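You operate a simulated robot arm through the tools that you are given. There is no shell and no other tool. Be economical: measure what you need, move in short steps, check, and stop when the job is done.

Carry out the task below with a simulated two-armed robot. There is one attempt and no reset: what you move stays moved.

TASK
Tighten the bracket on the yellow nut block from drawer two.
Fine: stand the block on the white sheet, hold it still and turn its thumb screw to the stop. Lay it in the done tray and shut the drawer.
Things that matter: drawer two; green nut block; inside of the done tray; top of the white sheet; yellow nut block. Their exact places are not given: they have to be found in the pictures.

It is judged by the outcome, as a careful person would: the job done as asked, and still so three seconds after it is handed in. It fails if anything else is knocked over, pushed out of place, dropped, spilled or broken. Flat cloth is picked up by pressing the open fingertips on it (5 to 10 N) and closing them slowly along it; thin cloth reads only 2 to 8 mm in the jaws.

THE ROBOT
Two 7-joint arms with two-finger parallel grippers on one trunk, on a base that drives. Base frame: it is fixed to the floor where the robot stands at the start and does not move with it; the origin is under the middle of the robot, x ahead of it, y to its left, z up. Lengths are in m, angles in degrees, forces in N, time in s.
The left shoulder is at the start at [0.06, 0.143, 0.93], the right one opposite. With the tool pointing down near the work surface each hand reaches from about 0.32 to 0.74 m from the robot's upright axis, wherever it stands, measured 20 degrees to its own side. Places, roughly: drawer two [0.7, 0, 0.8]; inside of the done tray [0.7, -0.9, 0.9]; top of the white sheet [0.7, -0.1, 0.9]. Payload 1.57 kg a hand.
Tool frame (each hand has its own): the origin (TCP) lies between the finger pads and is the grasp point; the fingertips stand 0.03 m ahead of it; z points along the fingers, y is the line along which they close. The gripper opens to 0.11 m. The fingers are 0.024 m wide and 0.012 m thick; the gripper's body (0.048 by 0.112 m) begins 0.078 m behind the TCP.
Orientation is told as [roll, pitch, yaw] about the base's x, y, z axes, in that order, counted from this pose: with the fingers straight down and closing along the base's y, the tool's x points along the base's -x, its y along +y and its z along -z.

THE INTERFACE
- The arms move only by the tool step_arm. It takes "left_commands", "right_commands" or both (then of equal length, played together; a hand with none holds still); each is a list of rows, each an object (a shift or turn left out is 0, a gripper value left out holds the last) with "delta_pos": the shift along the tool's x, y, z in m, a list of three; "angular": the turn, a rotation vector about the tool's x, y, z in degrees, a list of three; "gripper": the finger opening in m, from 0 to 0.11. In form: [{"delta_pos": [x, y, z], "angular": [ax, ay, az], "gripper": gripper}, ...]. A call has 1 to 20 rows; each row is the pose to reach, as a shift and turn from the pose commanded when the call began, along the tool's axes at that moment. Rows are played at 5 a second. More than 0.05 m and 8.6 degrees between two rows, or a gripper value outside its range, and nothing of the call is played. Where a pose cannot be reached the arm comes as near as it can. A force on the tool above 40 N (or 10 N above the force at the start of the call, whichever is more), or a blocked arm, ends the call early, and 0.2 s more pass. The fingers move at their own pace (about 0.045 m/s each) and stop on an object; they squeeze with about 32 N. The grip force told is the motor's: it shows also when the fingers shut on nothing. Time passes only in rows, and 0.2 s behind the last, so rows that repeat a pose let the fingers close. It gives the time, the measured TCP pose, the force on the tool (base axes), the opening and the grip force at its end, in the units of the frame above (readings bear some noise), with the torque about the TCP (base axes, N m) and any sound that the robot's microphone picked up, and new pictures: "views" is both (left out), scene, wrist or none (wrist: the cameras of the hands that moved).
- Cameras (640 x 400 px; columns grow to the right, rows downward): "scene" is now at [0.0426, -0.0011, 1.5332]; the picture's right is [-0.00, -1.00, 0.00], its down [-0.81, 0.00, -0.59] and it looks along [0.59, -0.00, -0.81] (base axes); focal length 255 px, centre (320, 200). "left" rides on the left gripper at [0.07, -0.016, -0.141] in its tool frame; the picture's right is [0.23, 0.97, 0.00], its down [-0.85, 0.20, -0.48] and it looks along [-0.47, 0.11, 0.88] (tool axes); focal length 222 px, centre (320, 200). "right" rides on the right gripper at [0.07, 0.016, -0.141] in its tool frame; the picture's right is [-0.23, 0.97, 0.00], its down [-0.85, -0.20, -0.48] and it looks along [-0.47, -0.11, 0.88] (tool axes); focal length 222 px, centre (320, 200).
- lift_body(by): slides the trunk up (or, below 0, down) by that many m; the arms and the scene camera ride with it, the base frame stays. It gives what a move gives, with no picture.
- drive_base(legs): drives the robot by 1 to 6 legs, each [ahead, left, turn to the left] in m, m and degrees, along the robot's own axes; the way and the turn of a leg run together, so that a leg with both is an arc; at most 1.5 m and 180 degrees a leg. The arms and the cameras ride along, it lands a little off, and it stops where it bumps. It gives what a move gives, and a new picture of the scene camera.
- head_to(pan, tilt): turns the head with the scene camera to pan (to the left, within 86 degrees either way) and tilt (down, from -29 to 69), counted from straight ahead of the robot. It gives what a move gives, and a new picture of the scene camera.
- measure_at(camera, pixels): for up to 12 pixels [column, row] of the newest picture of that camera ("zoom" is the newest enlarged one), the place [x, y, z] in the base frame of the surface seen there, good to about 0.003 m. No time passes.
- close_up(camera, box): a new picture of the part [left, top, right, bottom] of that camera's present view, enlarged. No time passes.
- hand_in(): hands the job in; it is judged then, once.

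Work in short steps. Measure before you move; look again where a grasp or a placing could have gone wrong, and mend it. You have 80 turns and 260 pictures in all, those below and enlarged ones among them. Open the grippers and draw the arms clear of the work before you hand the job in, unless the task says otherwise; then end with one line.

The tools are called after ">>>" by a JSON object that holds its "fn" and its "kwargs". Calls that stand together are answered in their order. step_arm: Moves the arms, as the interface text tells. Its arguments: {"type":"object","properties":{"left_commands":{"type":"array","items":{"type":"object","properties":{"delta_pos":{"type":"array","items":{"type":"number"}},"angular":{"type":"array","items":{"type":"number"}},"gripper":{"type":"number"}}}},"right_commands":{"type":"array","items":{"type":"object","properties":{"delta_pos":{"type":"array","items":{"type":"number"}},"angular":{"type":"array","items":{"type":"number"}},"gripper":{"type":"number"}}}},"views":{"type":"string","enum":["both","scene","wrist","none"]}},"required":[]} The other tools are called the same way: lift_body (by) slides the trunk up or down; drive_base (legs) drives the base; head_to (pan, tilt) turns the head that bears the scene camera; measure_at (camera, pixels) gives the place of the surface under pixels of a picture; close_up (camera, box) takes an enlarged picture of a part of a camera's view; hand_in () hands the job in.

At the start:

```text
t: 0.0
left_tcp_pos: [0.4681, 0.1504, 1.0799]
left_ee_rot: [0.1, 0.0, 0.0]
left_wrist_force: [-0.4, 0.3, -0.5]
left_moment: [-0.01, -0.02, 0.0]
left_finger_gap: 0.1102
left_grasp_force: 0.0
right_tcp_pos: [0.4348, -0.1544, 1.1138]
right_ee_rot: [0.0, 0.0, 0.0]
right_wrist_force: [-0.1, 0.2, 0.3]
right_moment: [0.02, -0.01, -0.02]
right_finger_gap: 0.1099
right_grasp_force: 0.1
trunk travel left (down, up): [-0.529, 0.061]
robot x, y, heading: [-0.0019, -0.0023, -0.0]
head pan, tilt: [-0.1, 53.9]
```

scene: 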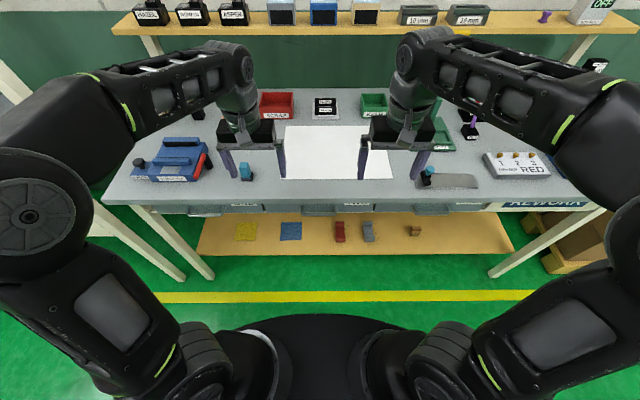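
right: 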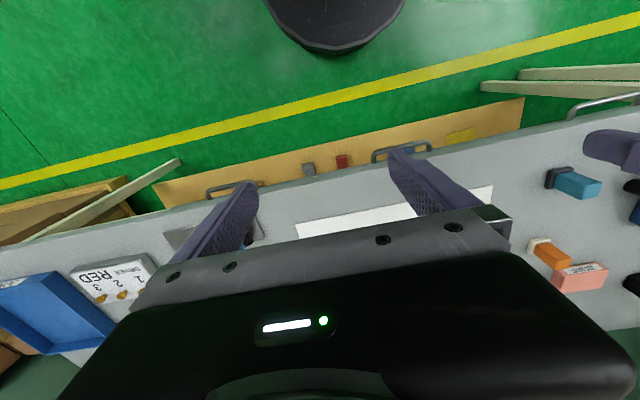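
left: 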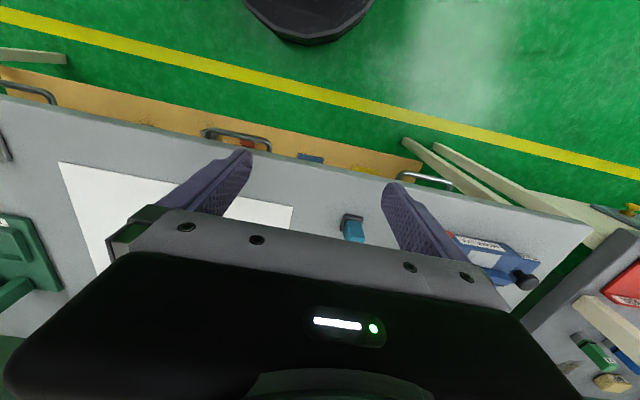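

The scene shows a bench with a white sheet at about (335,152), drawers under the front edge at (230,208), (340,208) and (460,205). I enlarge these to read the labels.

>>> {"fn": "close_up", "kwargs": {"camera": "scene", "box": [180, 180, 500, 260]}}

>>> {"fn": "close_up", "kwargs": {"camera": "scene", "box": [420, 60, 640, 215]}}

>>> {"fn": "close_up", "kwargs": {"camera": "scene", "box": [110, 80, 440, 200]}}

```text
2.00 times, centred on (340, 220) of scene
```

zoom: 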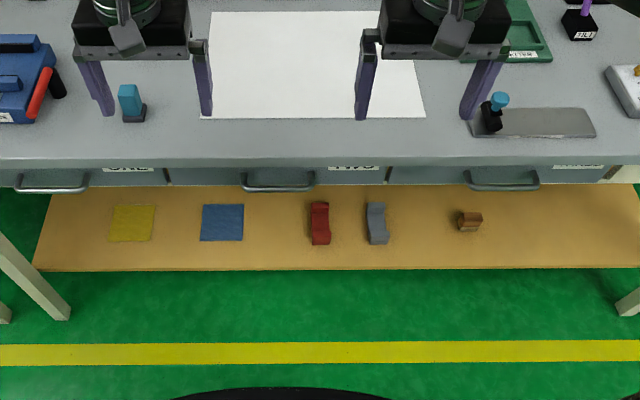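

```text
2.58 times, centred on (530, 138) of scene
```

zoom: 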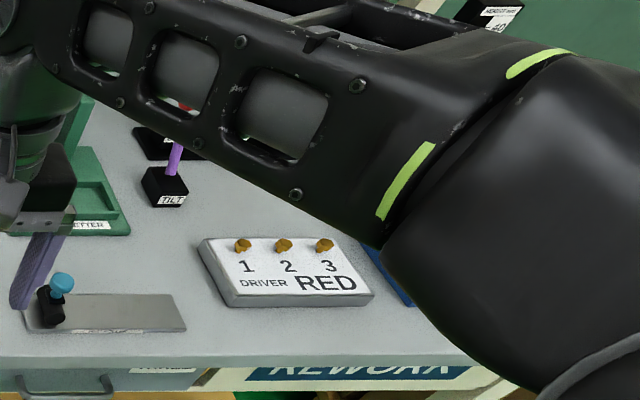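

```text
1.94 times, centred on (275, 140) of scene
```

zoom: 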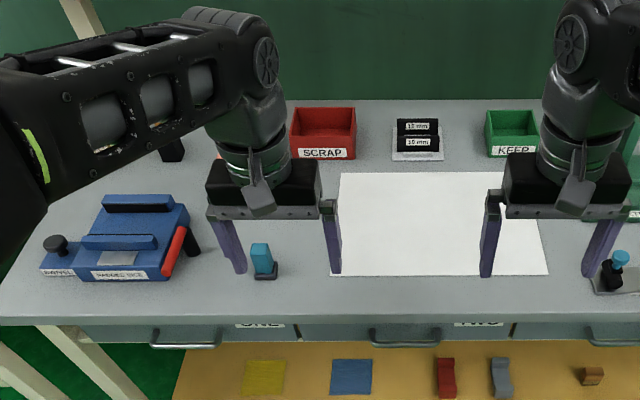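

Drawer two is the middle one, with its handle at about zoom (278,185), i.e. scene (319,212). I measure the handle, drawer edges and sheet, and pan to the right to find the done tray.

>>> {"fn": "measure_at", "kwargs": {"camera": "scene", "pixels": [[319, 213], [303, 212], [336, 212], [356, 204], [320, 196], [286, 178], [392, 178], [385, 127], [288, 127], [246, 173], [320, 202], [425, 173]]}}

>>> {"fn": "head_to", "kwargs": {"pan": -50, "tilt": 40}}

```text
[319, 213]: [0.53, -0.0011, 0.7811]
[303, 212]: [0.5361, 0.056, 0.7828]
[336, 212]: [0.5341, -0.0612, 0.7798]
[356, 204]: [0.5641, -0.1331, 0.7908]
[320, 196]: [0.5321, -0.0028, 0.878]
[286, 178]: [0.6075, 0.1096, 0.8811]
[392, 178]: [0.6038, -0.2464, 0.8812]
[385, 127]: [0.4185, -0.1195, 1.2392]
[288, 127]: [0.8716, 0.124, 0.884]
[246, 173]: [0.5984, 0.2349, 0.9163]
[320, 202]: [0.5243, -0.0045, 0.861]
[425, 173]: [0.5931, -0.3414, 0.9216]
```

```text
t: 1.2
left_tcp_pos: [0.4684, 0.1511, 1.08]
left_ee_rot: [0.0, 0.1, 0.0]
left_wrist_force: [-1.1, 0.6, 0.4]
left_moment: [-0.01, 0.01, 0.01]
left_finger_gap: 0.1101
left_grasp_force: 0.2
right_tcp_pos: [0.4348, -0.1549, 1.112]
right_ee_rot: [0.0, 0.0, 0.0]
right_wrist_force: [-0.6, 1.1, -0.2]
right_moment: [0.02, -0.02, 0.0]
right_finger_gap: 0.1099
right_grasp_force: 0.0
trunk travel left (down, up): [-0.529, 0.061]
robot x, y, heading: [0.0014, -0.0002, 0.0]
head pan, tilt: [-50.0, 40.0]
```

scene: 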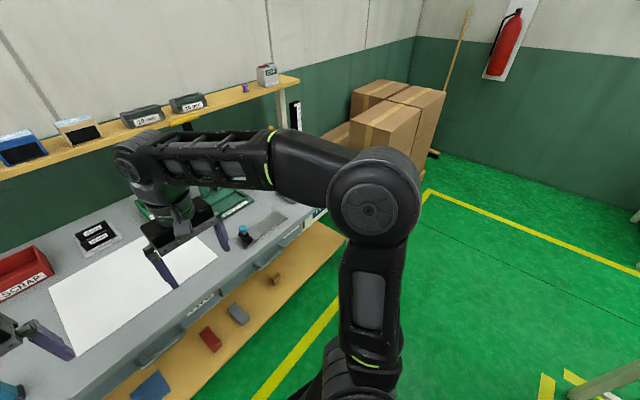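

The done tray should be the blue tray in the right wrist picture near (50,310). I measure it and neighbours there, and enlarge.

>>> {"fn": "measure_at", "kwargs": {"camera": "right", "pixels": [[45, 310], [5, 290], [50, 275], [115, 340], [45, 350], [120, 280], [225, 190], [407, 152], [560, 182]]}}

>>> {"fn": "close_up", "kwargs": {"camera": "right", "box": [0, 220, 160, 400]}}

>>> {"fn": "close_up", "kwargs": {"camera": "right", "box": [480, 80, 640, 300]}}

```text
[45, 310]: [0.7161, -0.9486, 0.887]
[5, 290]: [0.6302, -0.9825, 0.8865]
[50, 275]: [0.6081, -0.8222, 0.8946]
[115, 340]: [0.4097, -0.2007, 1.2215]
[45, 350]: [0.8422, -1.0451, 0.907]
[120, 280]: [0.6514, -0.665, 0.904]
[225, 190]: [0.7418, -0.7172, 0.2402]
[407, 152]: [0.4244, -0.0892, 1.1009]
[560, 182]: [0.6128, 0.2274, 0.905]
```

```text
2.22 times, centred on (80, 310) of right
```

zoom: 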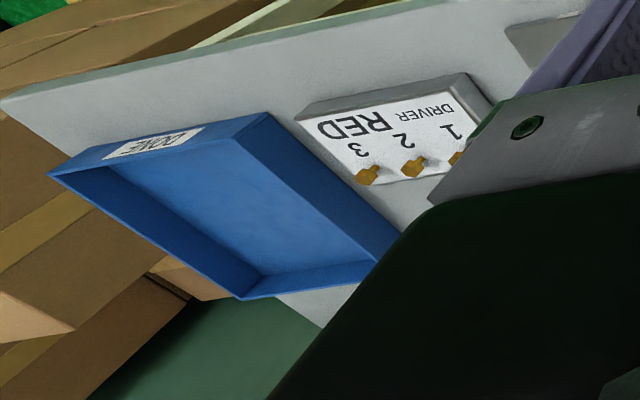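

```text
1.82 times, centred on (560, 190) of right
```

zoom: 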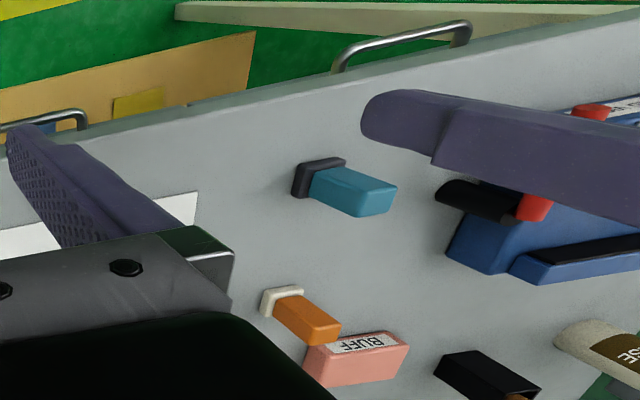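

Drawer two's handle is at about [0.53, 0, 0.78], the DONE tray is blue around [0.71, -0.93, 0.887]. I back up 0.3 m for room to pull and aim the head ahead again.

>>> {"fn": "drive_base", "kwargs": {"legs": [[-0.3, 0, 0]]}}

>>> {"fn": "head_to", "kwargs": {"pan": 0, "tilt": 45}}

```text
t: 3.2
left_tcp_pos: [0.1725, 0.1501, 1.0814]
left_ee_rot: [0.0, -0.1, 0.0]
left_wrist_force: [-0.9, 0.9, -0.3]
left_moment: [-0.01, 0.01, 0.02]
left_finger_gap: 0.1098
left_grasp_force: 0.0
right_tcp_pos: [0.1396, -0.1532, 1.1139]
right_ee_rot: [0.1, 0.0, 0.1]
right_wrist_force: [0.6, 0.0, -1.1]
right_moment: [0.0, -0.04, 0.01]
right_finger_gap: 0.11
right_grasp_force: 0.0
trunk travel left (down, up): [-0.529, 0.061]
robot x, y, heading: [-0.2957, -0.0052, -0.0]
head pan, tilt: [-50.0, 40.0]
```

scene: 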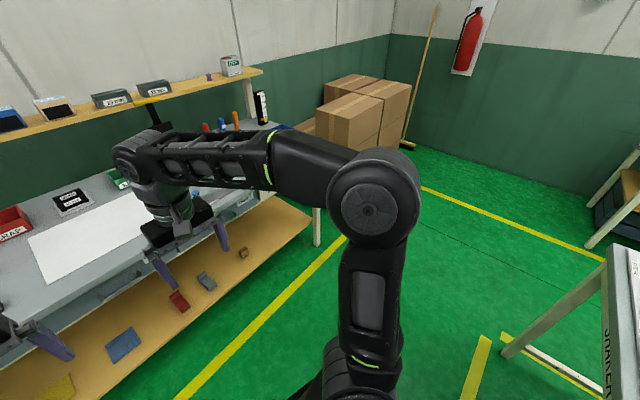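

```text
t: 4.4
left_tcp_pos: [0.1747, 0.1497, 1.0803]
left_ee_rot: [0.0, 0.0, 0.0]
left_wrist_force: [-0.9, 0.4, -0.4]
left_moment: [0.0, 0.04, 0.02]
left_finger_gap: 0.11
left_grasp_force: 0.2
right_tcp_pos: [0.1399, -0.1557, 1.1134]
right_ee_rot: [0.0, 0.1, -0.1]
right_wrist_force: [-0.9, -0.5, 0.1]
right_moment: [-0.02, 0.04, -0.05]
right_finger_gap: 0.1101
right_grasp_force: 0.0
trunk travel left (down, up): [-0.529, 0.061]
robot x, y, heading: [-0.2944, 0.0023, -0.1]
head pan, tilt: [0.0, 45.0]
```

scene: 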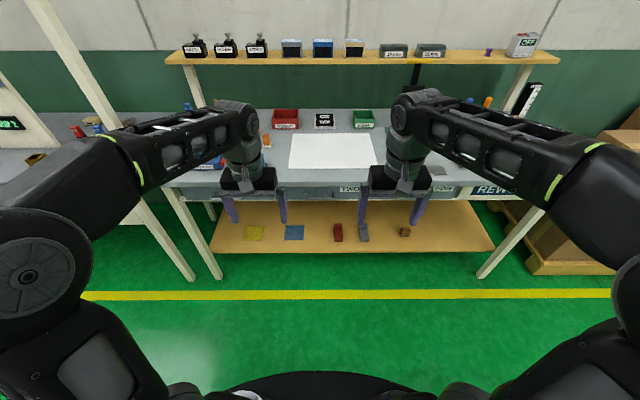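

The way is clear now in front of the bench. I pitch the left hand to point ahead (turn about tool y), moving it forward 0.15 and down 0.12 meanwhile.

>>> {"fn": "step_arm", "kwargs": {"left_commands": [{"delta_pos": [-0.0136, 0, 0.011], "angular": [0, -8.2, 0]}, {"delta_pos": [-0.0272, 0, 0.022], "angular": [0, -16.4, 0]}, {"delta_pos": [-0.041, 0, 0.033], "angular": [0, -24.5, 0]}, {"delta_pos": [-0.0545, 0, 0.044], "angular": [0, -32.7, 0]}, {"delta_pos": [-0.068, 0, 0.055], "angular": [0, -40.9, 0]}, {"delta_pos": [-0.082, 0, 0.066], "angular": [0, -49.1, 0]}, {"delta_pos": [-0.0955, 0, 0.077], "angular": [0, -57.3, 0]}, {"delta_pos": [-0.109, 0, 0.088], "angular": [0, -65.5, 0]}, {"delta_pos": [-0.123, 0, 0.099], "angular": [0, -73.6, 0]}, {"delta_pos": [-0.136, 0, 0.11], "angular": [0, -81.8, 0]}, {"delta_pos": [-0.15, 0, 0.12], "angular": [0, -90, 0]}, {"delta_pos": [-0.15, 0, 0.12], "angular": [0, -90, 0]}], "views": "scene"}}

```text
t: 7.0
left_tcp_pos: [0.319, 0.1159, 0.968]
left_ee_rot: [66.6, -89.7, -65.2]
left_wrist_force: [-0.2, -0.6, 0.0]
left_moment: [0.02, 0.04, -0.04]
left_finger_gap: 0.1098
left_grasp_force: 0.1
left hand out of reach, approached as far as the arm can: row 9, 10, 11, 12
right_tcp_pos: [0.1395, -0.1537, 1.1125]
right_ee_rot: [-0.1, -0.1, 0.1]
right_wrist_force: [0.7, 0.3, -0.6]
right_moment: [0.0, -0.01, -0.01]
right_finger_gap: 0.1101
right_grasp_force: 0.1
trunk travel left (down, up): [-0.529, 0.061]
robot x, y, heading: [-0.2979, -0.0009, 0.1]
head pan, tilt: [0.0, 45.0]
```

scene: 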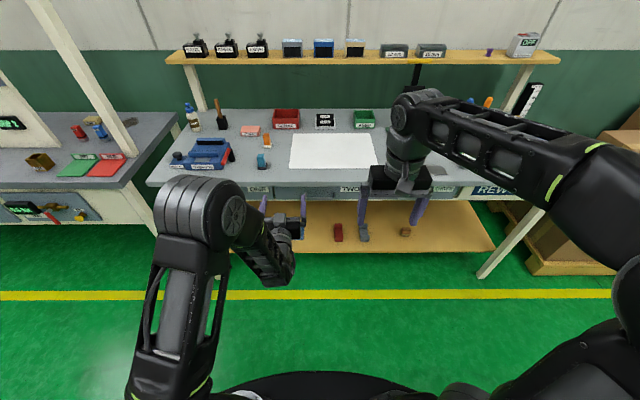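

The hand points ahead now at [0.32, 0.12, 0.97]. I roll it 90° about its z so the fingers close vertically, while lowering by 0.1 m.

>>> {"fn": "step_arm", "kwargs": {"left_commands": [{"delta_pos": [0.01, 0, 0.005], "angular": [0, 0, 8.2]}, {"delta_pos": [0.02, 0, 0.01], "angular": [0, 0, 16.4]}, {"delta_pos": [0.03, 0, 0.015], "angular": [0, 0, 24.5]}, {"delta_pos": [0.04, 0, 0.02], "angular": [0, 0, 32.7]}, {"delta_pos": [0.05, 0, 0.025], "angular": [0, 0, 40.9]}, {"delta_pos": [0.06, 0, 0.03], "angular": [0, 0, 49.1]}, {"delta_pos": [0.07, 0, 0.035], "angular": [0, 0, 57.3]}, {"delta_pos": [0.08, 0, 0.04], "angular": [0, 0, 65.5]}, {"delta_pos": [0.09, 0, 0.045], "angular": [0, 0, 73.6]}, {"delta_pos": [0.1, 0, 0.05], "angular": [0, 0, 81.8]}, {"delta_pos": [0.1, 0, 0.05], "angular": [0, 0, 90]}, {"delta_pos": [0.1, 0, 0.05], "angular": [0, 0, 90]}], "views": "both"}}

```text
t: 9.6
left_tcp_pos: [0.3711, 0.1152, 0.8662]
left_ee_rot: [90.0, 0.1, -90.0]
left_wrist_force: [-0.2, -0.6, -0.3]
left_moment: [0.0, 0.02, -0.01]
left_finger_gap: 0.11
left_grasp_force: 0.0
right_tcp_pos: [0.1398, -0.1549, 1.1126]
right_ee_rot: [0.0, 0.0, 0.0]
right_wrist_force: [0.1, 0.9, 0.8]
right_moment: [0.0, 0.01, -0.01]
right_finger_gap: 0.1099
right_grasp_force: 0.2
trunk travel left (down, up): [-0.529, 0.061]
robot x, y, heading: [-0.2968, -0.0026, -0.3]
head pan, tilt: [0.0, 45.0]
```

scene: 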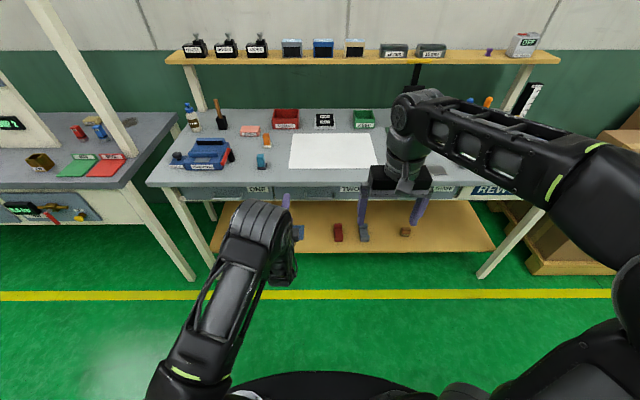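
left: 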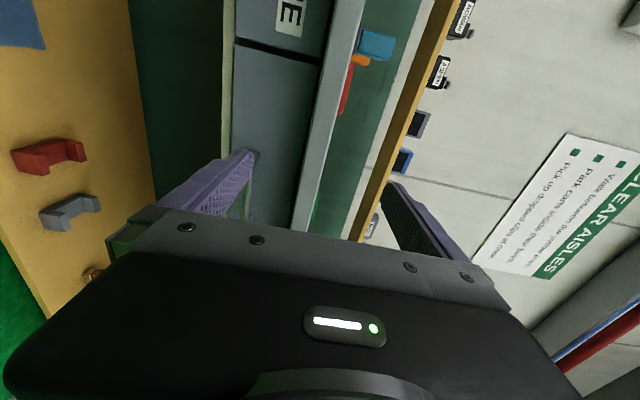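

Orientation is right: tool x = +Y, y = +Z, z = +X. I move to y = 0, z = 0.78, staying back, and look at the handle.

>>> {"fn": "step_arm", "kwargs": {"left_commands": [{"delta_pos": [-0.03, -0.03, 0]}, {"delta_pos": [-0.06, -0.06, 0]}, {"delta_pos": [-0.09, -0.086, 0]}, {"delta_pos": [-0.115, -0.086, 0.02]}, {"delta_pos": [-0.115, -0.086, 0.03]}], "views": "both"}}

```text
t: 10.8
left_tcp_pos: [0.4027, -0.0007, 0.7787]
left_ee_rot: [90.0, 0.0, -90.0]
left_wrist_force: [0.5, 0.4, -0.5]
left_moment: [0.02, -0.01, 0.02]
left_finger_gap: 0.1103
left_grasp_force: 0.1
right_tcp_pos: [0.1396, -0.1544, 1.1128]
right_ee_rot: [0.0, 0.0, 0.0]
right_wrist_force: [0.3, 0.8, 0.7]
right_moment: [0.0, 0.03, 0.0]
right_finger_gap: 0.1099
right_grasp_force: 0.0
trunk travel left (down, up): [-0.529, 0.061]
robot x, y, heading: [-0.2932, 0.0012, 0.2]
head pan, tilt: [0.0, 45.0]
```

scene: 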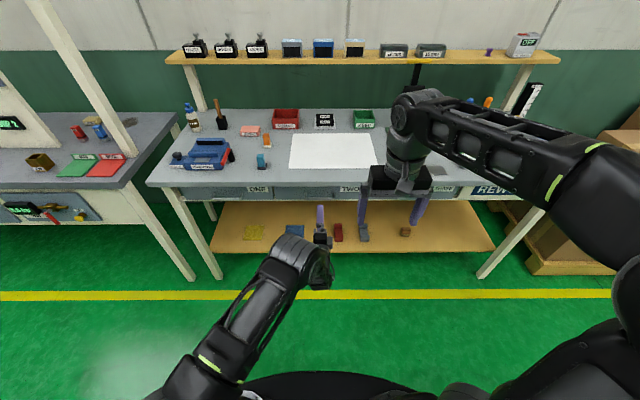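
left: 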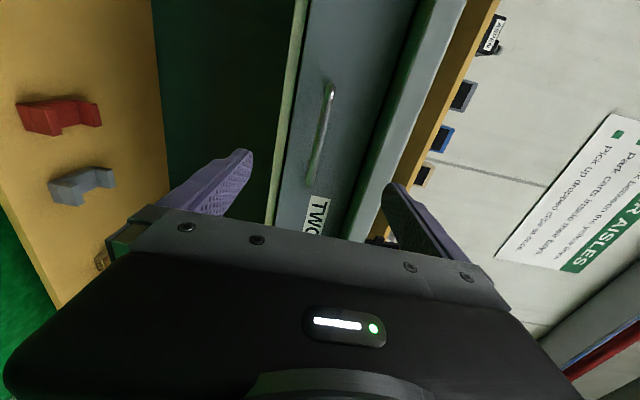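

The handle shows at (325,120) in the left picture, roughly between the fingers. I measure it and the drawer face.

>>> {"fn": "measure_at", "kwargs": {"camera": "left", "pixels": [[323, 130], [319, 150], [314, 172], [325, 104], [332, 86], [297, 130], [345, 130], [390, 100], [283, 130], [316, 205]]}}

```text
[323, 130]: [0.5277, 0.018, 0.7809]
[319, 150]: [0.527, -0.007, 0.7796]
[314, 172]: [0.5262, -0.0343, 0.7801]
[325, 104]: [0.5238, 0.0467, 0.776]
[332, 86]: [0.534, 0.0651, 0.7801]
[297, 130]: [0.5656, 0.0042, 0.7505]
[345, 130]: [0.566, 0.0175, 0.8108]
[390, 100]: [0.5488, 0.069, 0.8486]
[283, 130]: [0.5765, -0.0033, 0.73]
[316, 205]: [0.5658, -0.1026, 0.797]
```

The bar is at x≈0.53, z≈0.78 and the face at 0.566. I narrow the jaws to 0.06, advance to x≈0.52 and close.

>>> {"fn": "step_arm", "kwargs": {"left_commands": [{"delta_pos": [0, 0.001, 0.03], "gripper": 0.06}, {"delta_pos": [0, 0.001, 0.06]}, {"delta_pos": [0, 0.001, 0.09]}, {"delta_pos": [0, 0.001, 0.117]}, {"delta_pos": [0, 0.001, 0.117]}, {"delta_pos": [0, 0.001, 0.117], "gripper": 0.0}, {"delta_pos": [0, 0.001, 0.117]}, {"delta_pos": [0, 0.001, 0.117]}, {"delta_pos": [0, 0.001, 0.117]}, {"delta_pos": [0, 0.001, 0.117]}], "views": "wrist"}}

```text
t: 13.0
left_tcp_pos: [0.5196, 0.0019, 0.7776]
left_ee_rot: [89.8, 0.0, -90.0]
left_wrist_force: [-2.0, -1.4, -13.1]
left_moment: [-0.04, 0.15, -0.18]
left_finger_gap: 0.0119
left_grasp_force: 29.6
right_tcp_pos: [0.14, -0.1545, 1.1128]
right_ee_rot: [-0.1, 0.0, 0.1]
right_wrist_force: [0.4, 0.5, -0.5]
right_moment: [0.01, -0.02, -0.02]
right_finger_gap: 0.1098
right_grasp_force: 0.0
trunk travel left (down, up): [-0.529, 0.061]
robot x, y, heading: [-0.2942, 0.0001, 0.0]
head pan, tilt: [0.0, 45.0]
```

left: 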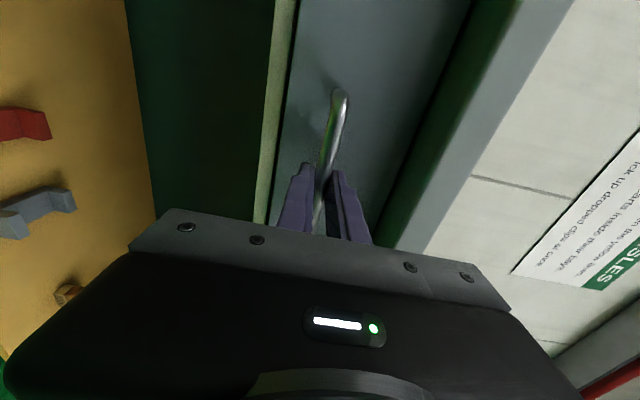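

The bar is gripped (gap 0.012, 30 N), with a slight vertical misfit. I pull the drawer gently by 0.2 m, easing down 2 mm.

>>> {"fn": "step_arm", "kwargs": {"left_commands": [{"delta_pos": [0, -0.001, -0.003]}, {"delta_pos": [0, -0.002, -0.01]}, {"delta_pos": [0, -0.002, -0.02]}, {"delta_pos": [0, -0.002, -0.032]}, {"delta_pos": [0, -0.002, -0.044]}, {"delta_pos": [0, -0.002, -0.056]}, {"delta_pos": [0, -0.002, -0.068]}, {"delta_pos": [0, -0.002, -0.08]}, {"delta_pos": [0, -0.002, -0.092]}, {"delta_pos": [0, -0.002, -0.104]}, {"delta_pos": [0, -0.002, -0.116]}, {"delta_pos": [0, -0.002, -0.128]}, {"delta_pos": [0, -0.002, -0.14]}, {"delta_pos": [0, -0.002, -0.152]}, {"delta_pos": [0, -0.002, -0.164]}, {"delta_pos": [0, -0.002, -0.176]}, {"delta_pos": [0, -0.002, -0.186]}, {"delta_pos": [0, -0.002, -0.193]}, {"delta_pos": [0, -0.002, -0.198]}, {"delta_pos": [0, -0.002, -0.2]}], "views": "scene"}}

```text
t: 17.2
left_tcp_pos: [0.3187, 0.0005, 0.7777]
left_ee_rot: [89.9, 0.0, -90.0]
left_wrist_force: [0.7, -4.3, -15.7]
left_moment: [0.01, 0.21, -0.48]
left_finger_gap: 0.0119
left_grasp_force: 28.9
right_tcp_pos: [0.1399, -0.154, 1.1123]
right_ee_rot: [0.0, 0.1, 0.1]
right_wrist_force: [0.3, -0.3, -0.3]
right_moment: [0.0, -0.01, 0.0]
right_finger_gap: 0.1101
right_grasp_force: 0.0
trunk travel left (down, up): [-0.529, 0.061]
robot x, y, heading: [-0.2982, -0.001, 0.0]
head pan, tilt: [0.0, 45.0]
```

scene: 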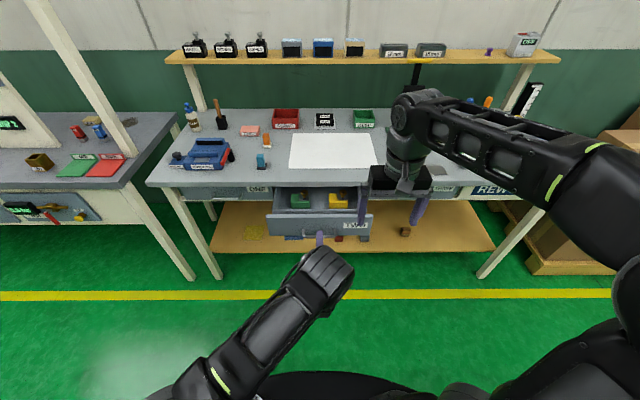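

Drawer two slid out and holds a green block (300,200) and a yellow one (338,200). I enlarge to see how far they clear the bench edge.

>>> {"fn": "close_up", "kwargs": {"camera": "scene", "box": [260, 170, 380, 245]}}

```text
5.33 times, centred on (320, 208) of scene
```

zoom: 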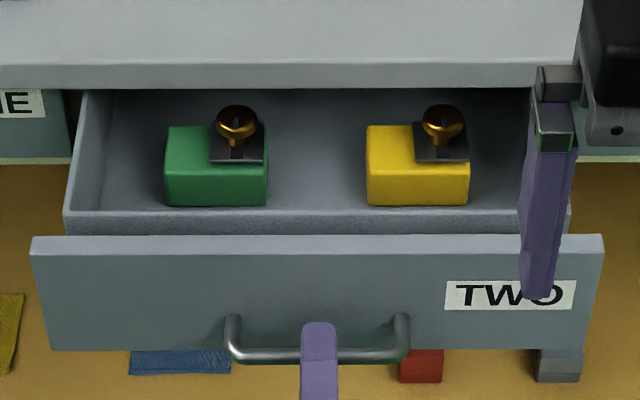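

>>> {"fn": "measure_at", "kwargs": {"camera": "zoom", "pixels": [[370, 130], [467, 202], [400, 150], [440, 115], [445, 158], [418, 185], [420, 215], [320, 75], [320, 245], [320, 180], [235, 115], [205, 185]]}}

```text
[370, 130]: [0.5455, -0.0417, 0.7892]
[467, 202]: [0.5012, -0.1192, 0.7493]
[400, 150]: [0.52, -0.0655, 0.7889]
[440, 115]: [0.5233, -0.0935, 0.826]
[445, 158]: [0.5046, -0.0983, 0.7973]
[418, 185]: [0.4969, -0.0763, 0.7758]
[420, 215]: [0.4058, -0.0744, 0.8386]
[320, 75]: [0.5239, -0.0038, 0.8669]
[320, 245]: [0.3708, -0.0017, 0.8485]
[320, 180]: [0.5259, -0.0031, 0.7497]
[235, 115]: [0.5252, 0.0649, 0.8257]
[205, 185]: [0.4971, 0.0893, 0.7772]
```

The yellow block spans x 0.497–0.547, y −0.039…−0.119, z 0.749–0.789, screw head at [0.523, −0.094, 0.826]; it's half under the bench edge (0.524). I pull another 0.1 m.

>>> {"fn": "step_arm", "kwargs": {"left_commands": [{"delta_pos": [0, 0, -0.004]}, {"delta_pos": [0, 0, -0.012]}, {"delta_pos": [0, 0, -0.022]}, {"delta_pos": [0, 0, -0.034]}, {"delta_pos": [0, 0, -0.046]}, {"delta_pos": [0, 0, -0.058]}, {"delta_pos": [0, 0, -0.07]}, {"delta_pos": [0, 0, -0.08]}, {"delta_pos": [0, 0, -0.09]}, {"delta_pos": [0, 0, -0.096]}, {"delta_pos": [0, 0, -0.1]}, {"delta_pos": [0, 0, -0.1]}], "views": "scene"}}

>>> {"fn": "close_up", "kwargs": {"camera": "scene", "box": [240, 170, 400, 270]}}

```text
t: 19.8
left_tcp_pos: [0.217, -0.0, 0.7791]
left_ee_rot: [90.0, 0.0, -90.0]
left_wrist_force: [-0.8, 0.0, -0.9]
left_moment: [0.01, 0.0, 0.01]
left_finger_gap: 0.0003
left_grasp_force: 21.0
right_tcp_pos: [0.1403, -0.1536, 1.112]
right_ee_rot: [0.0, 0.0, 0.1]
right_wrist_force: [0.7, -0.1, 0.8]
right_moment: [0.03, -0.03, -0.01]
right_finger_gap: 0.11
right_grasp_force: 0.1
trunk travel left (down, up): [-0.529, 0.061]
robot x, y, heading: [-0.2937, 0.002, 0.1]
head pan, tilt: [0.0, 45.0]
```

scene: 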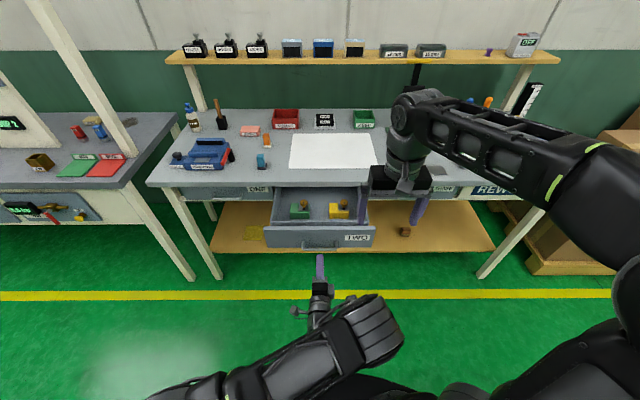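

```text
4.00 times, centred on (320, 220) of scene
```

zoom: 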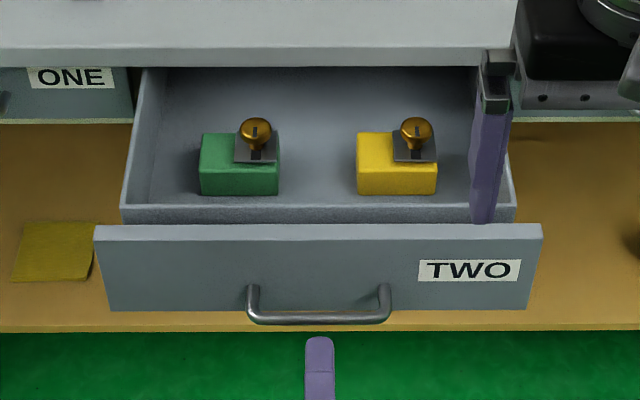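

The fingers slipped off at the drawer's stop; it's open enough. I measure the block's new place.

>>> {"fn": "measure_at", "kwargs": {"camera": "zoom", "pixels": [[360, 136], [433, 188], [362, 190], [375, 150], [417, 125], [422, 157], [396, 180], [320, 50], [320, 230], [320, 215], [300, 180], [365, 315]]}}

```text
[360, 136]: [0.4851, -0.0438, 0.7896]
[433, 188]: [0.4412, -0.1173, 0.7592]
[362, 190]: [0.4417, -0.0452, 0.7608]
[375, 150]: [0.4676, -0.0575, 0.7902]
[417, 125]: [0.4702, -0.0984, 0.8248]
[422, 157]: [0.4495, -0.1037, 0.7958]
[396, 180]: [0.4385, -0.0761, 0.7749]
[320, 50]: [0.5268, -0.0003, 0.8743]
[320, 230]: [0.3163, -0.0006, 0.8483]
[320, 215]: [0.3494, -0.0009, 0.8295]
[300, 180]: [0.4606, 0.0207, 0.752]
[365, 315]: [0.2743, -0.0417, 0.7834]
```

The block is centred near [0.466, −0.080], top z 0.79, clear of the bench edge. I draw the left hand back, left and up, out of the drawer's way, then drive closer for the right hand.

>>> {"fn": "step_arm", "kwargs": {"left_commands": [{"delta_pos": [0, 0, -0.03]}, {"delta_pos": [0.045, 0.01, -0.03]}, {"delta_pos": [0.09, 0.03, -0.03]}, {"delta_pos": [0.135, 0.06, -0.03]}, {"delta_pos": [0.18, 0.09, -0.03]}, {"delta_pos": [0.22, 0.11, -0.03]}, {"delta_pos": [0.25, 0.12, -0.03]}], "views": "none"}}

>>> {"fn": "drive_base", "kwargs": {"legs": [[0.13, 0, 0]]}}

```text
refused: row 4 steps farther than a row can; nothing moved
```

```text
t: 21.1
left_tcp_pos: [0.3515, 0.0019, 0.7791]
left_ee_rot: [89.9, 0.0, -89.9]
left_wrist_force: [0.7, 0.9, -0.7]
left_moment: [0.01, -0.01, 0.02]
left_finger_gap: 0.0
left_grasp_force: 21.5
right_tcp_pos: [0.2724, -0.1543, 1.1135]
right_ee_rot: [0.1, 0.0, 0.1]
right_wrist_force: [0.5, 0.0, -0.5]
right_moment: [0.01, 0.05, -0.02]
right_finger_gap: 0.1098
right_grasp_force: 0.1
trunk travel left (down, up): [-0.529, 0.061]
robot x, y, heading: [-0.1656, 0.0004, 0.1]
head pan, tilt: [0.0, 45.0]
```

scene: 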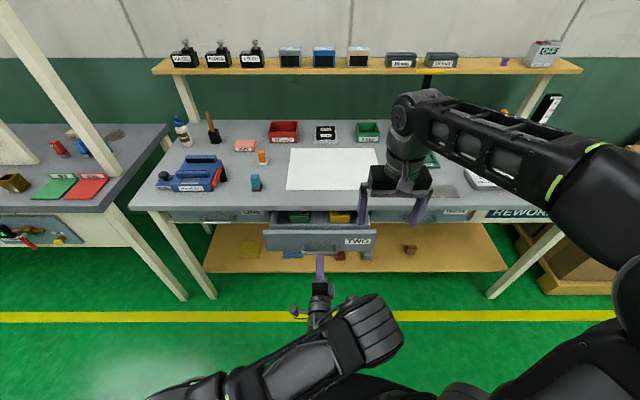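

The refused arm move meant the left fingers pushed the drawer back partway; the fingers are at the handle. I look at where the drawer and blocks are now.

>>> {"fn": "close_up", "kwargs": {"camera": "scene", "box": [240, 190, 400, 290]}}

```text
4.00 times, centred on (320, 240) of scene
```

zoom: 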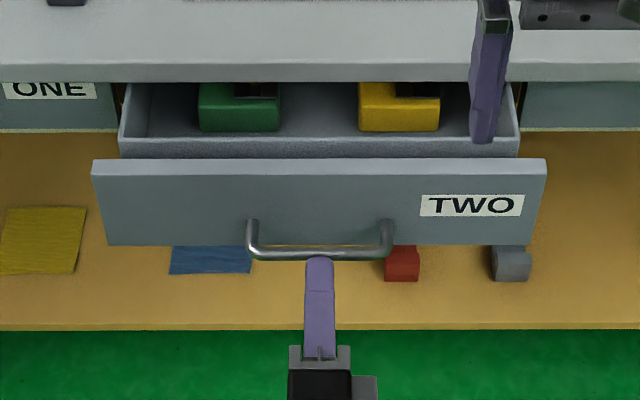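

The fingertips touch the bar at (320,258) of the zoom; blocks still upright. I back off slightly, open, advance to straddle the bar and close.

>>> {"fn": "step_arm", "kwargs": {"left_commands": [{"delta_pos": [0, 0, -0.02]}, {"delta_pos": [0, 0, -0.02], "gripper": 0.06}, {"delta_pos": [0, 0, -0.02]}, {"delta_pos": [0, 0, -0.02]}, {"delta_pos": [0, 0, -0.02]}, {"delta_pos": [0, 0, 0.0]}, {"delta_pos": [0, 0, 0.015]}, {"delta_pos": [0, 0, 0.028]}, {"delta_pos": [0, 0, 0.028], "gripper": 0.0}, {"delta_pos": [0, 0, 0.028]}, {"delta_pos": [0, 0, 0.028]}, {"delta_pos": [0, 0, 0.028]}, {"delta_pos": [0, 0, 0.028]}], "views": "wrist"}}

```text
t: 23.9
left_tcp_pos: [0.3768, 0.0017, 0.7775]
left_ee_rot: [89.8, 0.0, -89.9]
left_wrist_force: [-1.4, -0.7, -9.2]
left_moment: [-0.06, 0.15, 0.1]
left_finger_gap: 0.0117
left_grasp_force: 28.5
right_tcp_pos: [0.2711, -0.1532, 1.1119]
right_ee_rot: [0.1, -0.1, 0.1]
right_wrist_force: [-0.1, 0.7, 0.1]
right_moment: [0.01, 0.0, -0.01]
right_finger_gap: 0.1102
right_grasp_force: 0.0
trunk travel left (down, up): [-0.529, 0.061]
robot x, y, heading: [-0.1642, 0.0008, -0.2]
head pan, tilt: [0.0, 45.0]
```

left: 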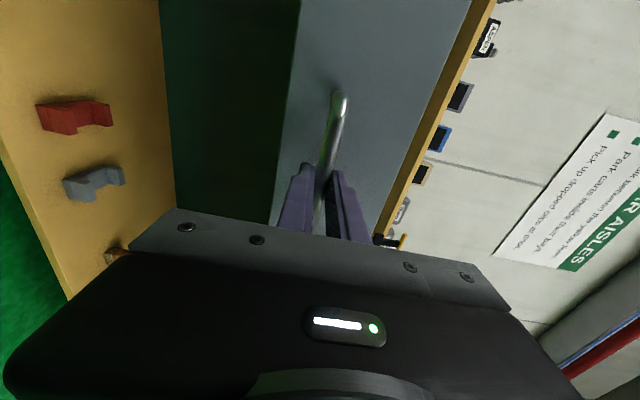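

Gripped again (0.0117 gap). I pull by driving the base straight back 0.1 m.

>>> {"fn": "drive_base", "kwargs": {"legs": [[-0.1, 0, 0]]}}

```text
t: 25.0
left_tcp_pos: [0.2777, 0.0018, 0.7769]
left_ee_rot: [89.8, 0.0, -89.9]
left_wrist_force: [-0.1, -3.0, -18.7]
left_moment: [-0.1, 0.29, 0.0]
left_finger_gap: 0.0123
left_grasp_force: 28.9
right_tcp_pos: [0.1734, -0.1541, 1.112]
right_ee_rot: [-0.1, 0.1, 0.1]
right_wrist_force: [0.9, -0.2, -0.7]
right_moment: [0.02, -0.04, 0.01]
right_finger_gap: 0.11
right_grasp_force: 0.1
trunk travel left (down, up): [-0.529, 0.061]
robot x, y, heading: [-0.2621, 0.0019, 0.1]
head pan, tilt: [0.0, 45.0]
```

scene: 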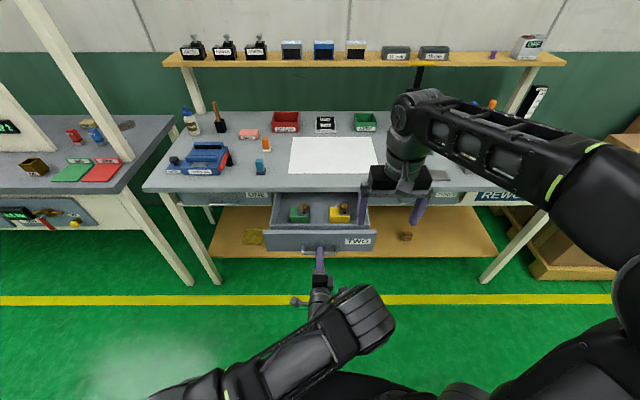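

The drawer is out again with both blocks upright. Holding it with the left hand, I bring the right hand over the yellow block at z≈0.93.

>>> {"fn": "step_arm", "kwargs": {"right_commands": [{"delta_pos": [-0.045, 0.01, 0.0]}, {"delta_pos": [-0.09, 0.02, 0.01]}, {"delta_pos": [-0.135, 0.035, 0.03]}, {"delta_pos": [-0.175, 0.05, 0.055]}, {"delta_pos": [-0.21, 0.06, 0.085]}, {"delta_pos": [-0.245, 0.07, 0.115]}, {"delta_pos": [-0.275, 0.074, 0.145]}, {"delta_pos": [-0.2926, 0.074, 0.182]}, {"delta_pos": [-0.2926, 0.074, 0.182]}], "views": "both"}}

```text
refused: row 3 steps farther than a row can; nothing moved
```

>>> {"fn": "step_arm", "kwargs": {"right_commands": [{"delta_pos": [-0.035, 0.008, 0.0]}, {"delta_pos": [-0.07, 0.016, 0.01]}, {"delta_pos": [-0.105, 0.026, 0.025]}, {"delta_pos": [-0.14, 0.036, 0.045]}, {"delta_pos": [-0.175, 0.046, 0.065]}, {"delta_pos": [-0.21, 0.056, 0.085]}, {"delta_pos": [-0.24, 0.065, 0.11]}, {"delta_pos": [-0.265, 0.07, 0.135]}, {"delta_pos": [-0.28, 0.074, 0.16]}, {"delta_pos": [-0.2926, 0.074, 0.182]}, {"delta_pos": [-0.2926, 0.074, 0.182]}], "views": "both"}}

```text
t: 27.4
left_tcp_pos: [0.2787, 0.002, 0.7768]
left_ee_rot: [89.8, 0.0, -89.9]
left_wrist_force: [-0.5, -2.3, -4.1]
left_moment: [-0.02, 0.1, 0.11]
left_finger_gap: 0.012
left_grasp_force: 29.5
right_tcp_pos: [0.3985, -0.0729, 0.9735]
right_ee_rot: [0.3, -1.0, 0.1]
right_wrist_force: [-0.4, -0.9, -0.8]
right_moment: [-0.02, -0.02, -0.02]
right_finger_gap: 0.11
right_grasp_force: 0.0
right hand out of reach, approached as far as the arm can: row 5, 6, 7, 8, 9, 10, 11
trunk travel left (down, up): [-0.529, 0.061]
robot x, y, heading: [-0.2626, -0.002, -0.1]
head pan, tilt: [0.0, 45.0]
```

scene: 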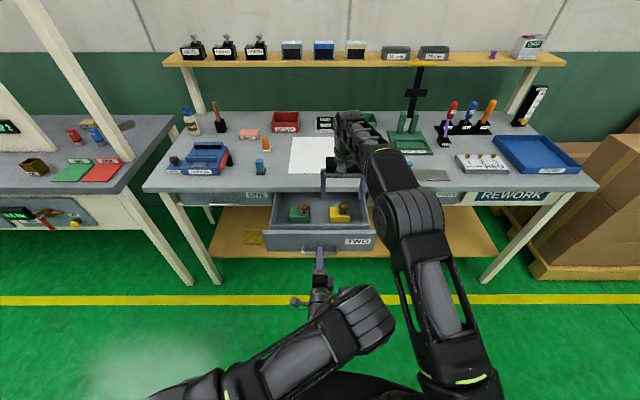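
right: 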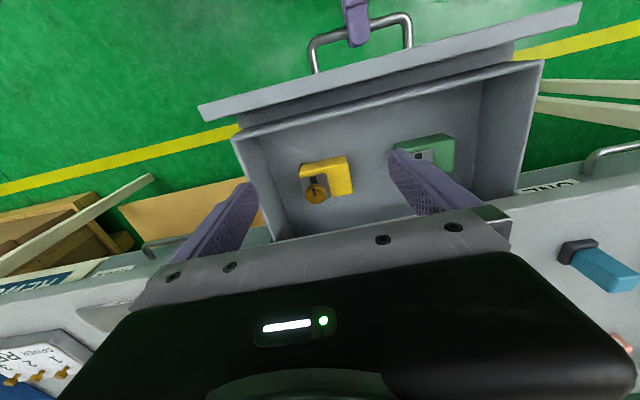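

The right arm is short by ~7 cm, so I need to drive closer. I release the handle with the left hand and take it back, left and up (small rows this time).

>>> {"fn": "step_arm", "kwargs": {"left_commands": [{"gripper": 0.06}, {"gripper": 0.06}, {"gripper": 0.06}, {"gripper": 0.06}, {"delta_pos": [0, 0, -0.03]}, {"delta_pos": [0, 0, -0.05]}, {"delta_pos": [0.035, 0.0, -0.05]}, {"delta_pos": [0.07, 0.01, -0.05]}, {"delta_pos": [0.105, 0.03, -0.05]}, {"delta_pos": [0.14, 0.05, -0.05]}, {"delta_pos": [0.175, 0.07, -0.05]}, {"delta_pos": [0.21, 0.09, -0.05]}, {"delta_pos": [0.245, 0.11, -0.05]}, {"delta_pos": [0.28, 0.12, -0.05]}, {"delta_pos": [0.28, 0.12, -0.05]}], "views": "scene"}}

```text
t: 30.6
left_tcp_pos: [0.2464, 0.2375, 0.9056]
left_ee_rot: [89.7, 0.0, -89.7]
left_wrist_force: [-0.2, -0.1, -0.4]
left_moment: [0.0, 0.0, 0.03]
left_finger_gap: 0.0602
left_grasp_force: 0.1
left hand out of reach, approached as far as the arm can: row 13, 14, 15
right_tcp_pos: [0.3978, -0.0705, 0.9743]
right_ee_rot: [0.2, -1.0, 0.1]
right_wrist_force: [0.8, -0.2, -0.8]
right_moment: [0.01, 0.02, -0.02]
right_finger_gap: 0.1099
right_grasp_force: 0.0
trunk travel left (down, up): [-0.529, 0.061]
robot x, y, heading: [-0.2589, 0.0012, 0.0]
head pan, tilt: [0.0, 45.0]
```

scene: 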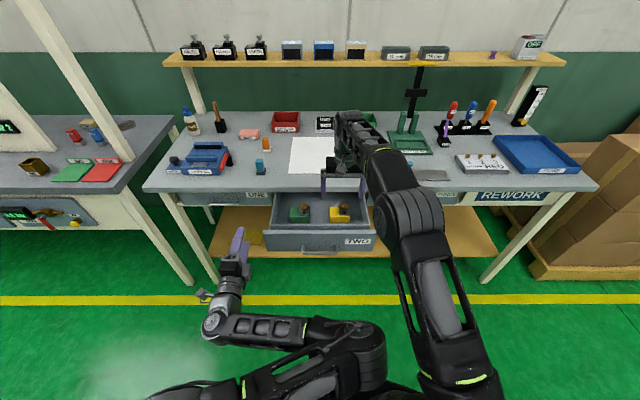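

Clear. I drive 0.13 m forward; the hands stay above/before the bench.

>>> {"fn": "drive_base", "kwargs": {"legs": [[0.13, 0, 0]]}}

```text
t: 31.9
left_tcp_pos: [0.3794, 0.2363, 0.9036]
left_ee_rot: [89.7, 0.0, -89.8]
left_wrist_force: [0.0, -0.5, 0.4]
left_moment: [-0.02, -0.01, 0.0]
left_finger_gap: 0.0599
left_grasp_force: 0.0
right_tcp_pos: [0.5315, -0.0739, 0.9735]
right_ee_rot: [0.1, -0.8, -0.2]
right_wrist_force: [-0.7, -0.3, 0.6]
right_moment: [0.01, 0.02, 0.0]
right_finger_gap: 0.1101
right_grasp_force: 0.0
trunk travel left (down, up): [-0.529, 0.061]
robot x, y, heading: [-0.13, -0.0021, 0.1]
head pan, tilt: [0.0, 45.0]
```

scene: 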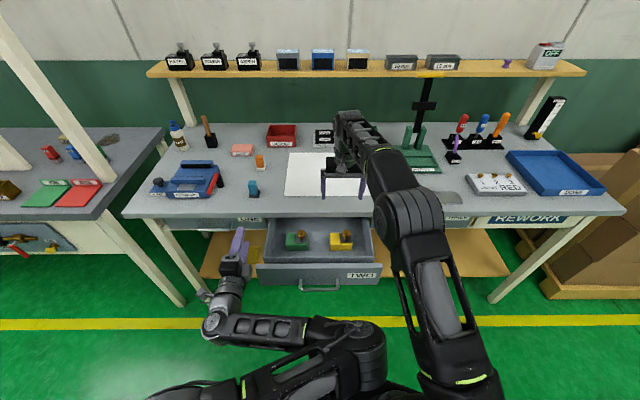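

The drawer and blocks are plainly in view at (340,240). I enlarge to measure the yellow block afresh.

>>> {"fn": "close_up", "kwargs": {"camera": "scene", "box": [250, 200, 410, 300]}}

```text
4.00 times, centred on (330, 250) of scene
```

zoom: 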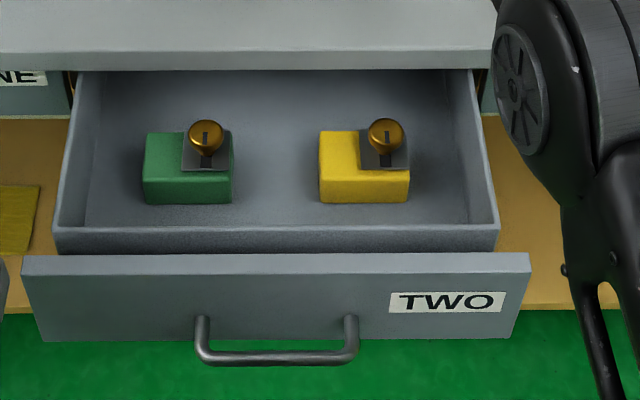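

>>> {"fn": "measure_at", "kwargs": {"camera": "zoom", "pixels": [[322, 134], [322, 168], [322, 200], [407, 174], [407, 200], [387, 127], [370, 165], [405, 165], [365, 185], [340, 150], [260, 262], [360, 212]]}}

```text
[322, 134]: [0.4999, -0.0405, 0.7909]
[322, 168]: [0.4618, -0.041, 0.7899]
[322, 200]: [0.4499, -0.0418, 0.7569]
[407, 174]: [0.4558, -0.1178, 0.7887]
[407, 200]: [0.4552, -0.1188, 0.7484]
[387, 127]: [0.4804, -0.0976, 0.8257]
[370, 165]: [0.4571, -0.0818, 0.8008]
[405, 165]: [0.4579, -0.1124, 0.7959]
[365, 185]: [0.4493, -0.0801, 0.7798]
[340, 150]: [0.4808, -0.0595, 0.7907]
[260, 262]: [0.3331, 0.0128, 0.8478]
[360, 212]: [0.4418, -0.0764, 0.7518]
```

Block centre is [0.476, −0.080], spanning 0.08 in y. I bring the right hand above it and part way down, to z≈0.87.

>>> {"fn": "step_arm", "kwargs": {"right_commands": [{"delta_pos": [0.03, -0.003, 0.0]}, {"delta_pos": [0.0555, -0.006, 0.01]}, {"delta_pos": [0.0555, -0.006, 0.04]}, {"delta_pos": [0.0555, -0.006, 0.07]}, {"delta_pos": [0.0555, -0.006, 0.1]}, {"delta_pos": [0.0555, -0.006, 0.1]}], "views": "both"}}

```text
t: 33.3
left_tcp_pos: [0.3791, 0.2355, 0.9056]
left_ee_rot: [89.7, -0.1, -89.8]
left_wrist_force: [0.4, -0.6, 0.1]
left_moment: [0.03, -0.03, -0.01]
left_finger_gap: 0.06
left_grasp_force: 0.0
right_tcp_pos: [0.477, -0.0792, 0.8715]
right_ee_rot: [0.2, -1.0, -0.3]
right_wrist_force: [-0.5, 0.4, 0.5]
right_moment: [0.0, -0.02, 0.0]
right_finger_gap: 0.1101
right_grasp_force: 0.0
trunk travel left (down, up): [-0.529, 0.061]
robot x, y, heading: [-0.1292, -0.0003, -0.1]
head pan, tilt: [0.0, 45.0]
```

scene: 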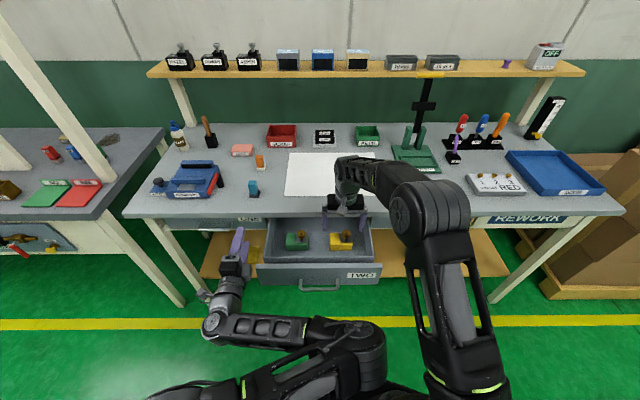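
right: 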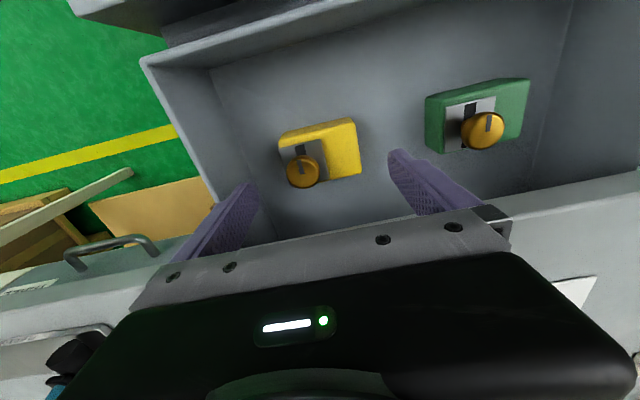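

Fingers straddle the block nicely. I descend to z≈0.786 (fingertips just above the drawer floor 0.75) and close slowly.

>>> {"fn": "step_arm", "kwargs": {"right_commands": [{"delta_pos": [0.002, 0, 0.03]}, {"delta_pos": [0.002, 0, 0.055]}, {"delta_pos": [0.002, 0, 0.075]}, {"delta_pos": [0.002, 0, 0.085]}, {"delta_pos": [0.002, 0, 0.085]}, {"delta_pos": [0.002, 0, 0.085], "gripper": 0.09}, {"delta_pos": [0.002, 0, 0.085], "gripper": 0.07}, {"delta_pos": [0.002, 0, 0.085], "gripper": 0.07}, {"delta_pos": [0.002, 0, 0.085], "gripper": 0.06}, {"delta_pos": [0.002, 0, 0.085]}, {"delta_pos": [0.002, 0, 0.085]}], "views": "wrist"}}

```text
t: 35.7
left_tcp_pos: [0.3787, 0.2344, 0.9044]
left_ee_rot: [89.6, 0.0, -89.8]
left_wrist_force: [-0.1, -0.1, 0.1]
left_moment: [0.0, 0.01, -0.01]
left_finger_gap: 0.0602
left_grasp_force: 0.2
right_tcp_pos: [0.4741, -0.0797, 0.7882]
right_ee_rot: [0.2, -0.8, -0.2]
right_wrist_force: [0.4, 0.3, 0.2]
right_moment: [-0.02, -0.03, -0.03]
right_finger_gap: 0.0794
right_grasp_force: 32.1
trunk travel left (down, up): [-0.529, 0.061]
robot x, y, heading: [-0.1345, 0.0001, -0.1]
head pan, tilt: [0.0, 45.0]
```

right: 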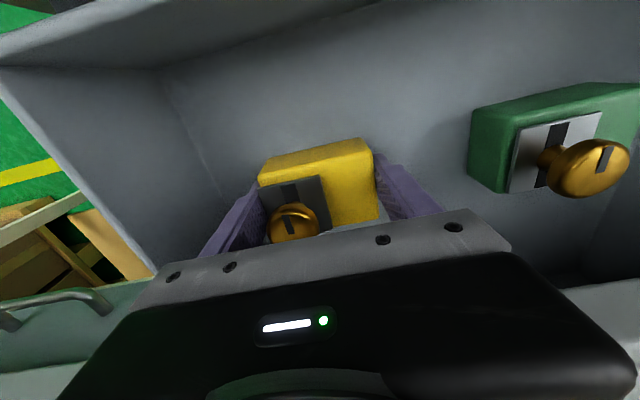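

Yellow block gripped (gap 0.079, 32 N). I lift it straight up 0.22 m, clear of the drawer.

>>> {"fn": "step_arm", "kwargs": {"right_commands": [{"delta_pos": [0, 0, -0.01]}, {"delta_pos": [0, 0, -0.03]}, {"delta_pos": [0, 0, -0.06]}, {"delta_pos": [0, 0, -0.09]}, {"delta_pos": [0, 0, -0.12]}, {"delta_pos": [0, 0, -0.15]}, {"delta_pos": [0, 0, -0.18]}, {"delta_pos": [0, 0, -0.21]}, {"delta_pos": [0, 0, -0.22]}, {"delta_pos": [0, 0, -0.22]}], "views": "both"}}

```text
t: 37.9
left_tcp_pos: [0.3792, 0.2342, 0.9055]
left_ee_rot: [89.7, 0.0, -89.8]
left_wrist_force: [-0.1, -0.5, -0.6]
left_moment: [0.02, -0.01, -0.03]
left_finger_gap: 0.0602
left_grasp_force: 0.0
right_tcp_pos: [0.4712, -0.0801, 1.0084]
right_ee_rot: [0.2, -1.0, -0.2]
right_wrist_force: [-0.5, -0.1, -2.6]
right_moment: [0.01, 0.0, 0.03]
right_finger_gap: 0.0794
right_grasp_force: 31.9
trunk travel left (down, up): [-0.529, 0.061]
robot x, y, heading: [-0.1297, 0.0011, 0.1]
head pan, tilt: [0.0, 45.0]
```

scene: 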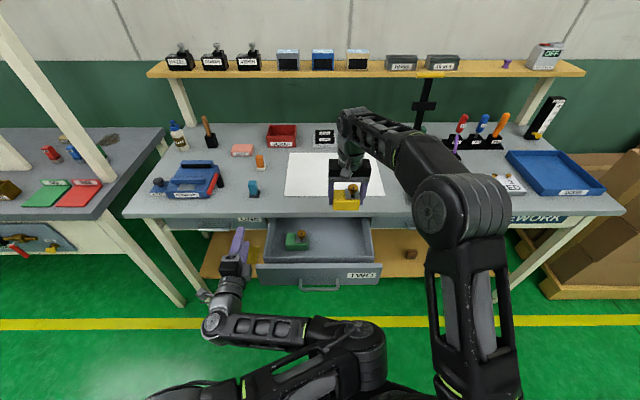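
right: 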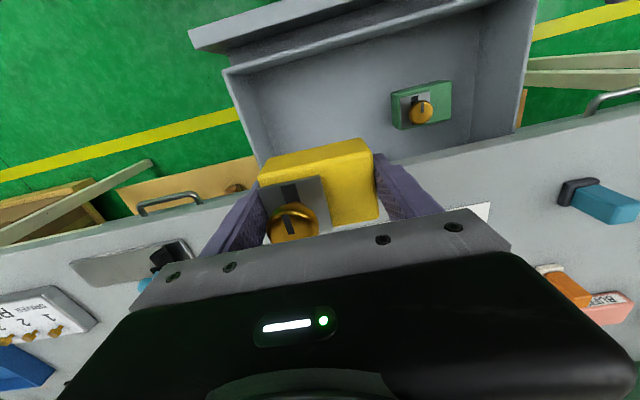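

Block is held. To shut the drawer with the left hand I first drive back 0.15 m so that hand can get in front of the handle.

>>> {"fn": "drive_base", "kwargs": {"legs": [[-0.15, 0, 0]]}}

```text
t: 39.3
left_tcp_pos: [0.2271, 0.2359, 0.9051]
left_ee_rot: [89.8, -0.1, -89.8]
left_wrist_force: [-0.1, 0.1, -0.2]
left_moment: [0.02, 0.05, -0.03]
left_finger_gap: 0.0599
left_grasp_force: 0.0
right_tcp_pos: [0.3205, -0.0805, 1.0094]
right_ee_rot: [0.2, -1.0, -0.1]
right_wrist_force: [-0.8, -0.1, -1.5]
right_moment: [-0.02, -0.01, 0.0]
right_finger_gap: 0.0792
right_grasp_force: 31.5
trunk travel left (down, up): [-0.529, 0.061]
robot x, y, heading: [-0.2792, 0.0016, 0.1]
head pan, tilt: [0.0, 45.0]
```

scene: 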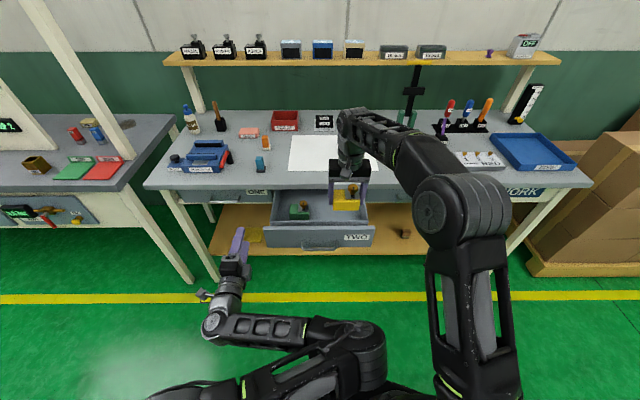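

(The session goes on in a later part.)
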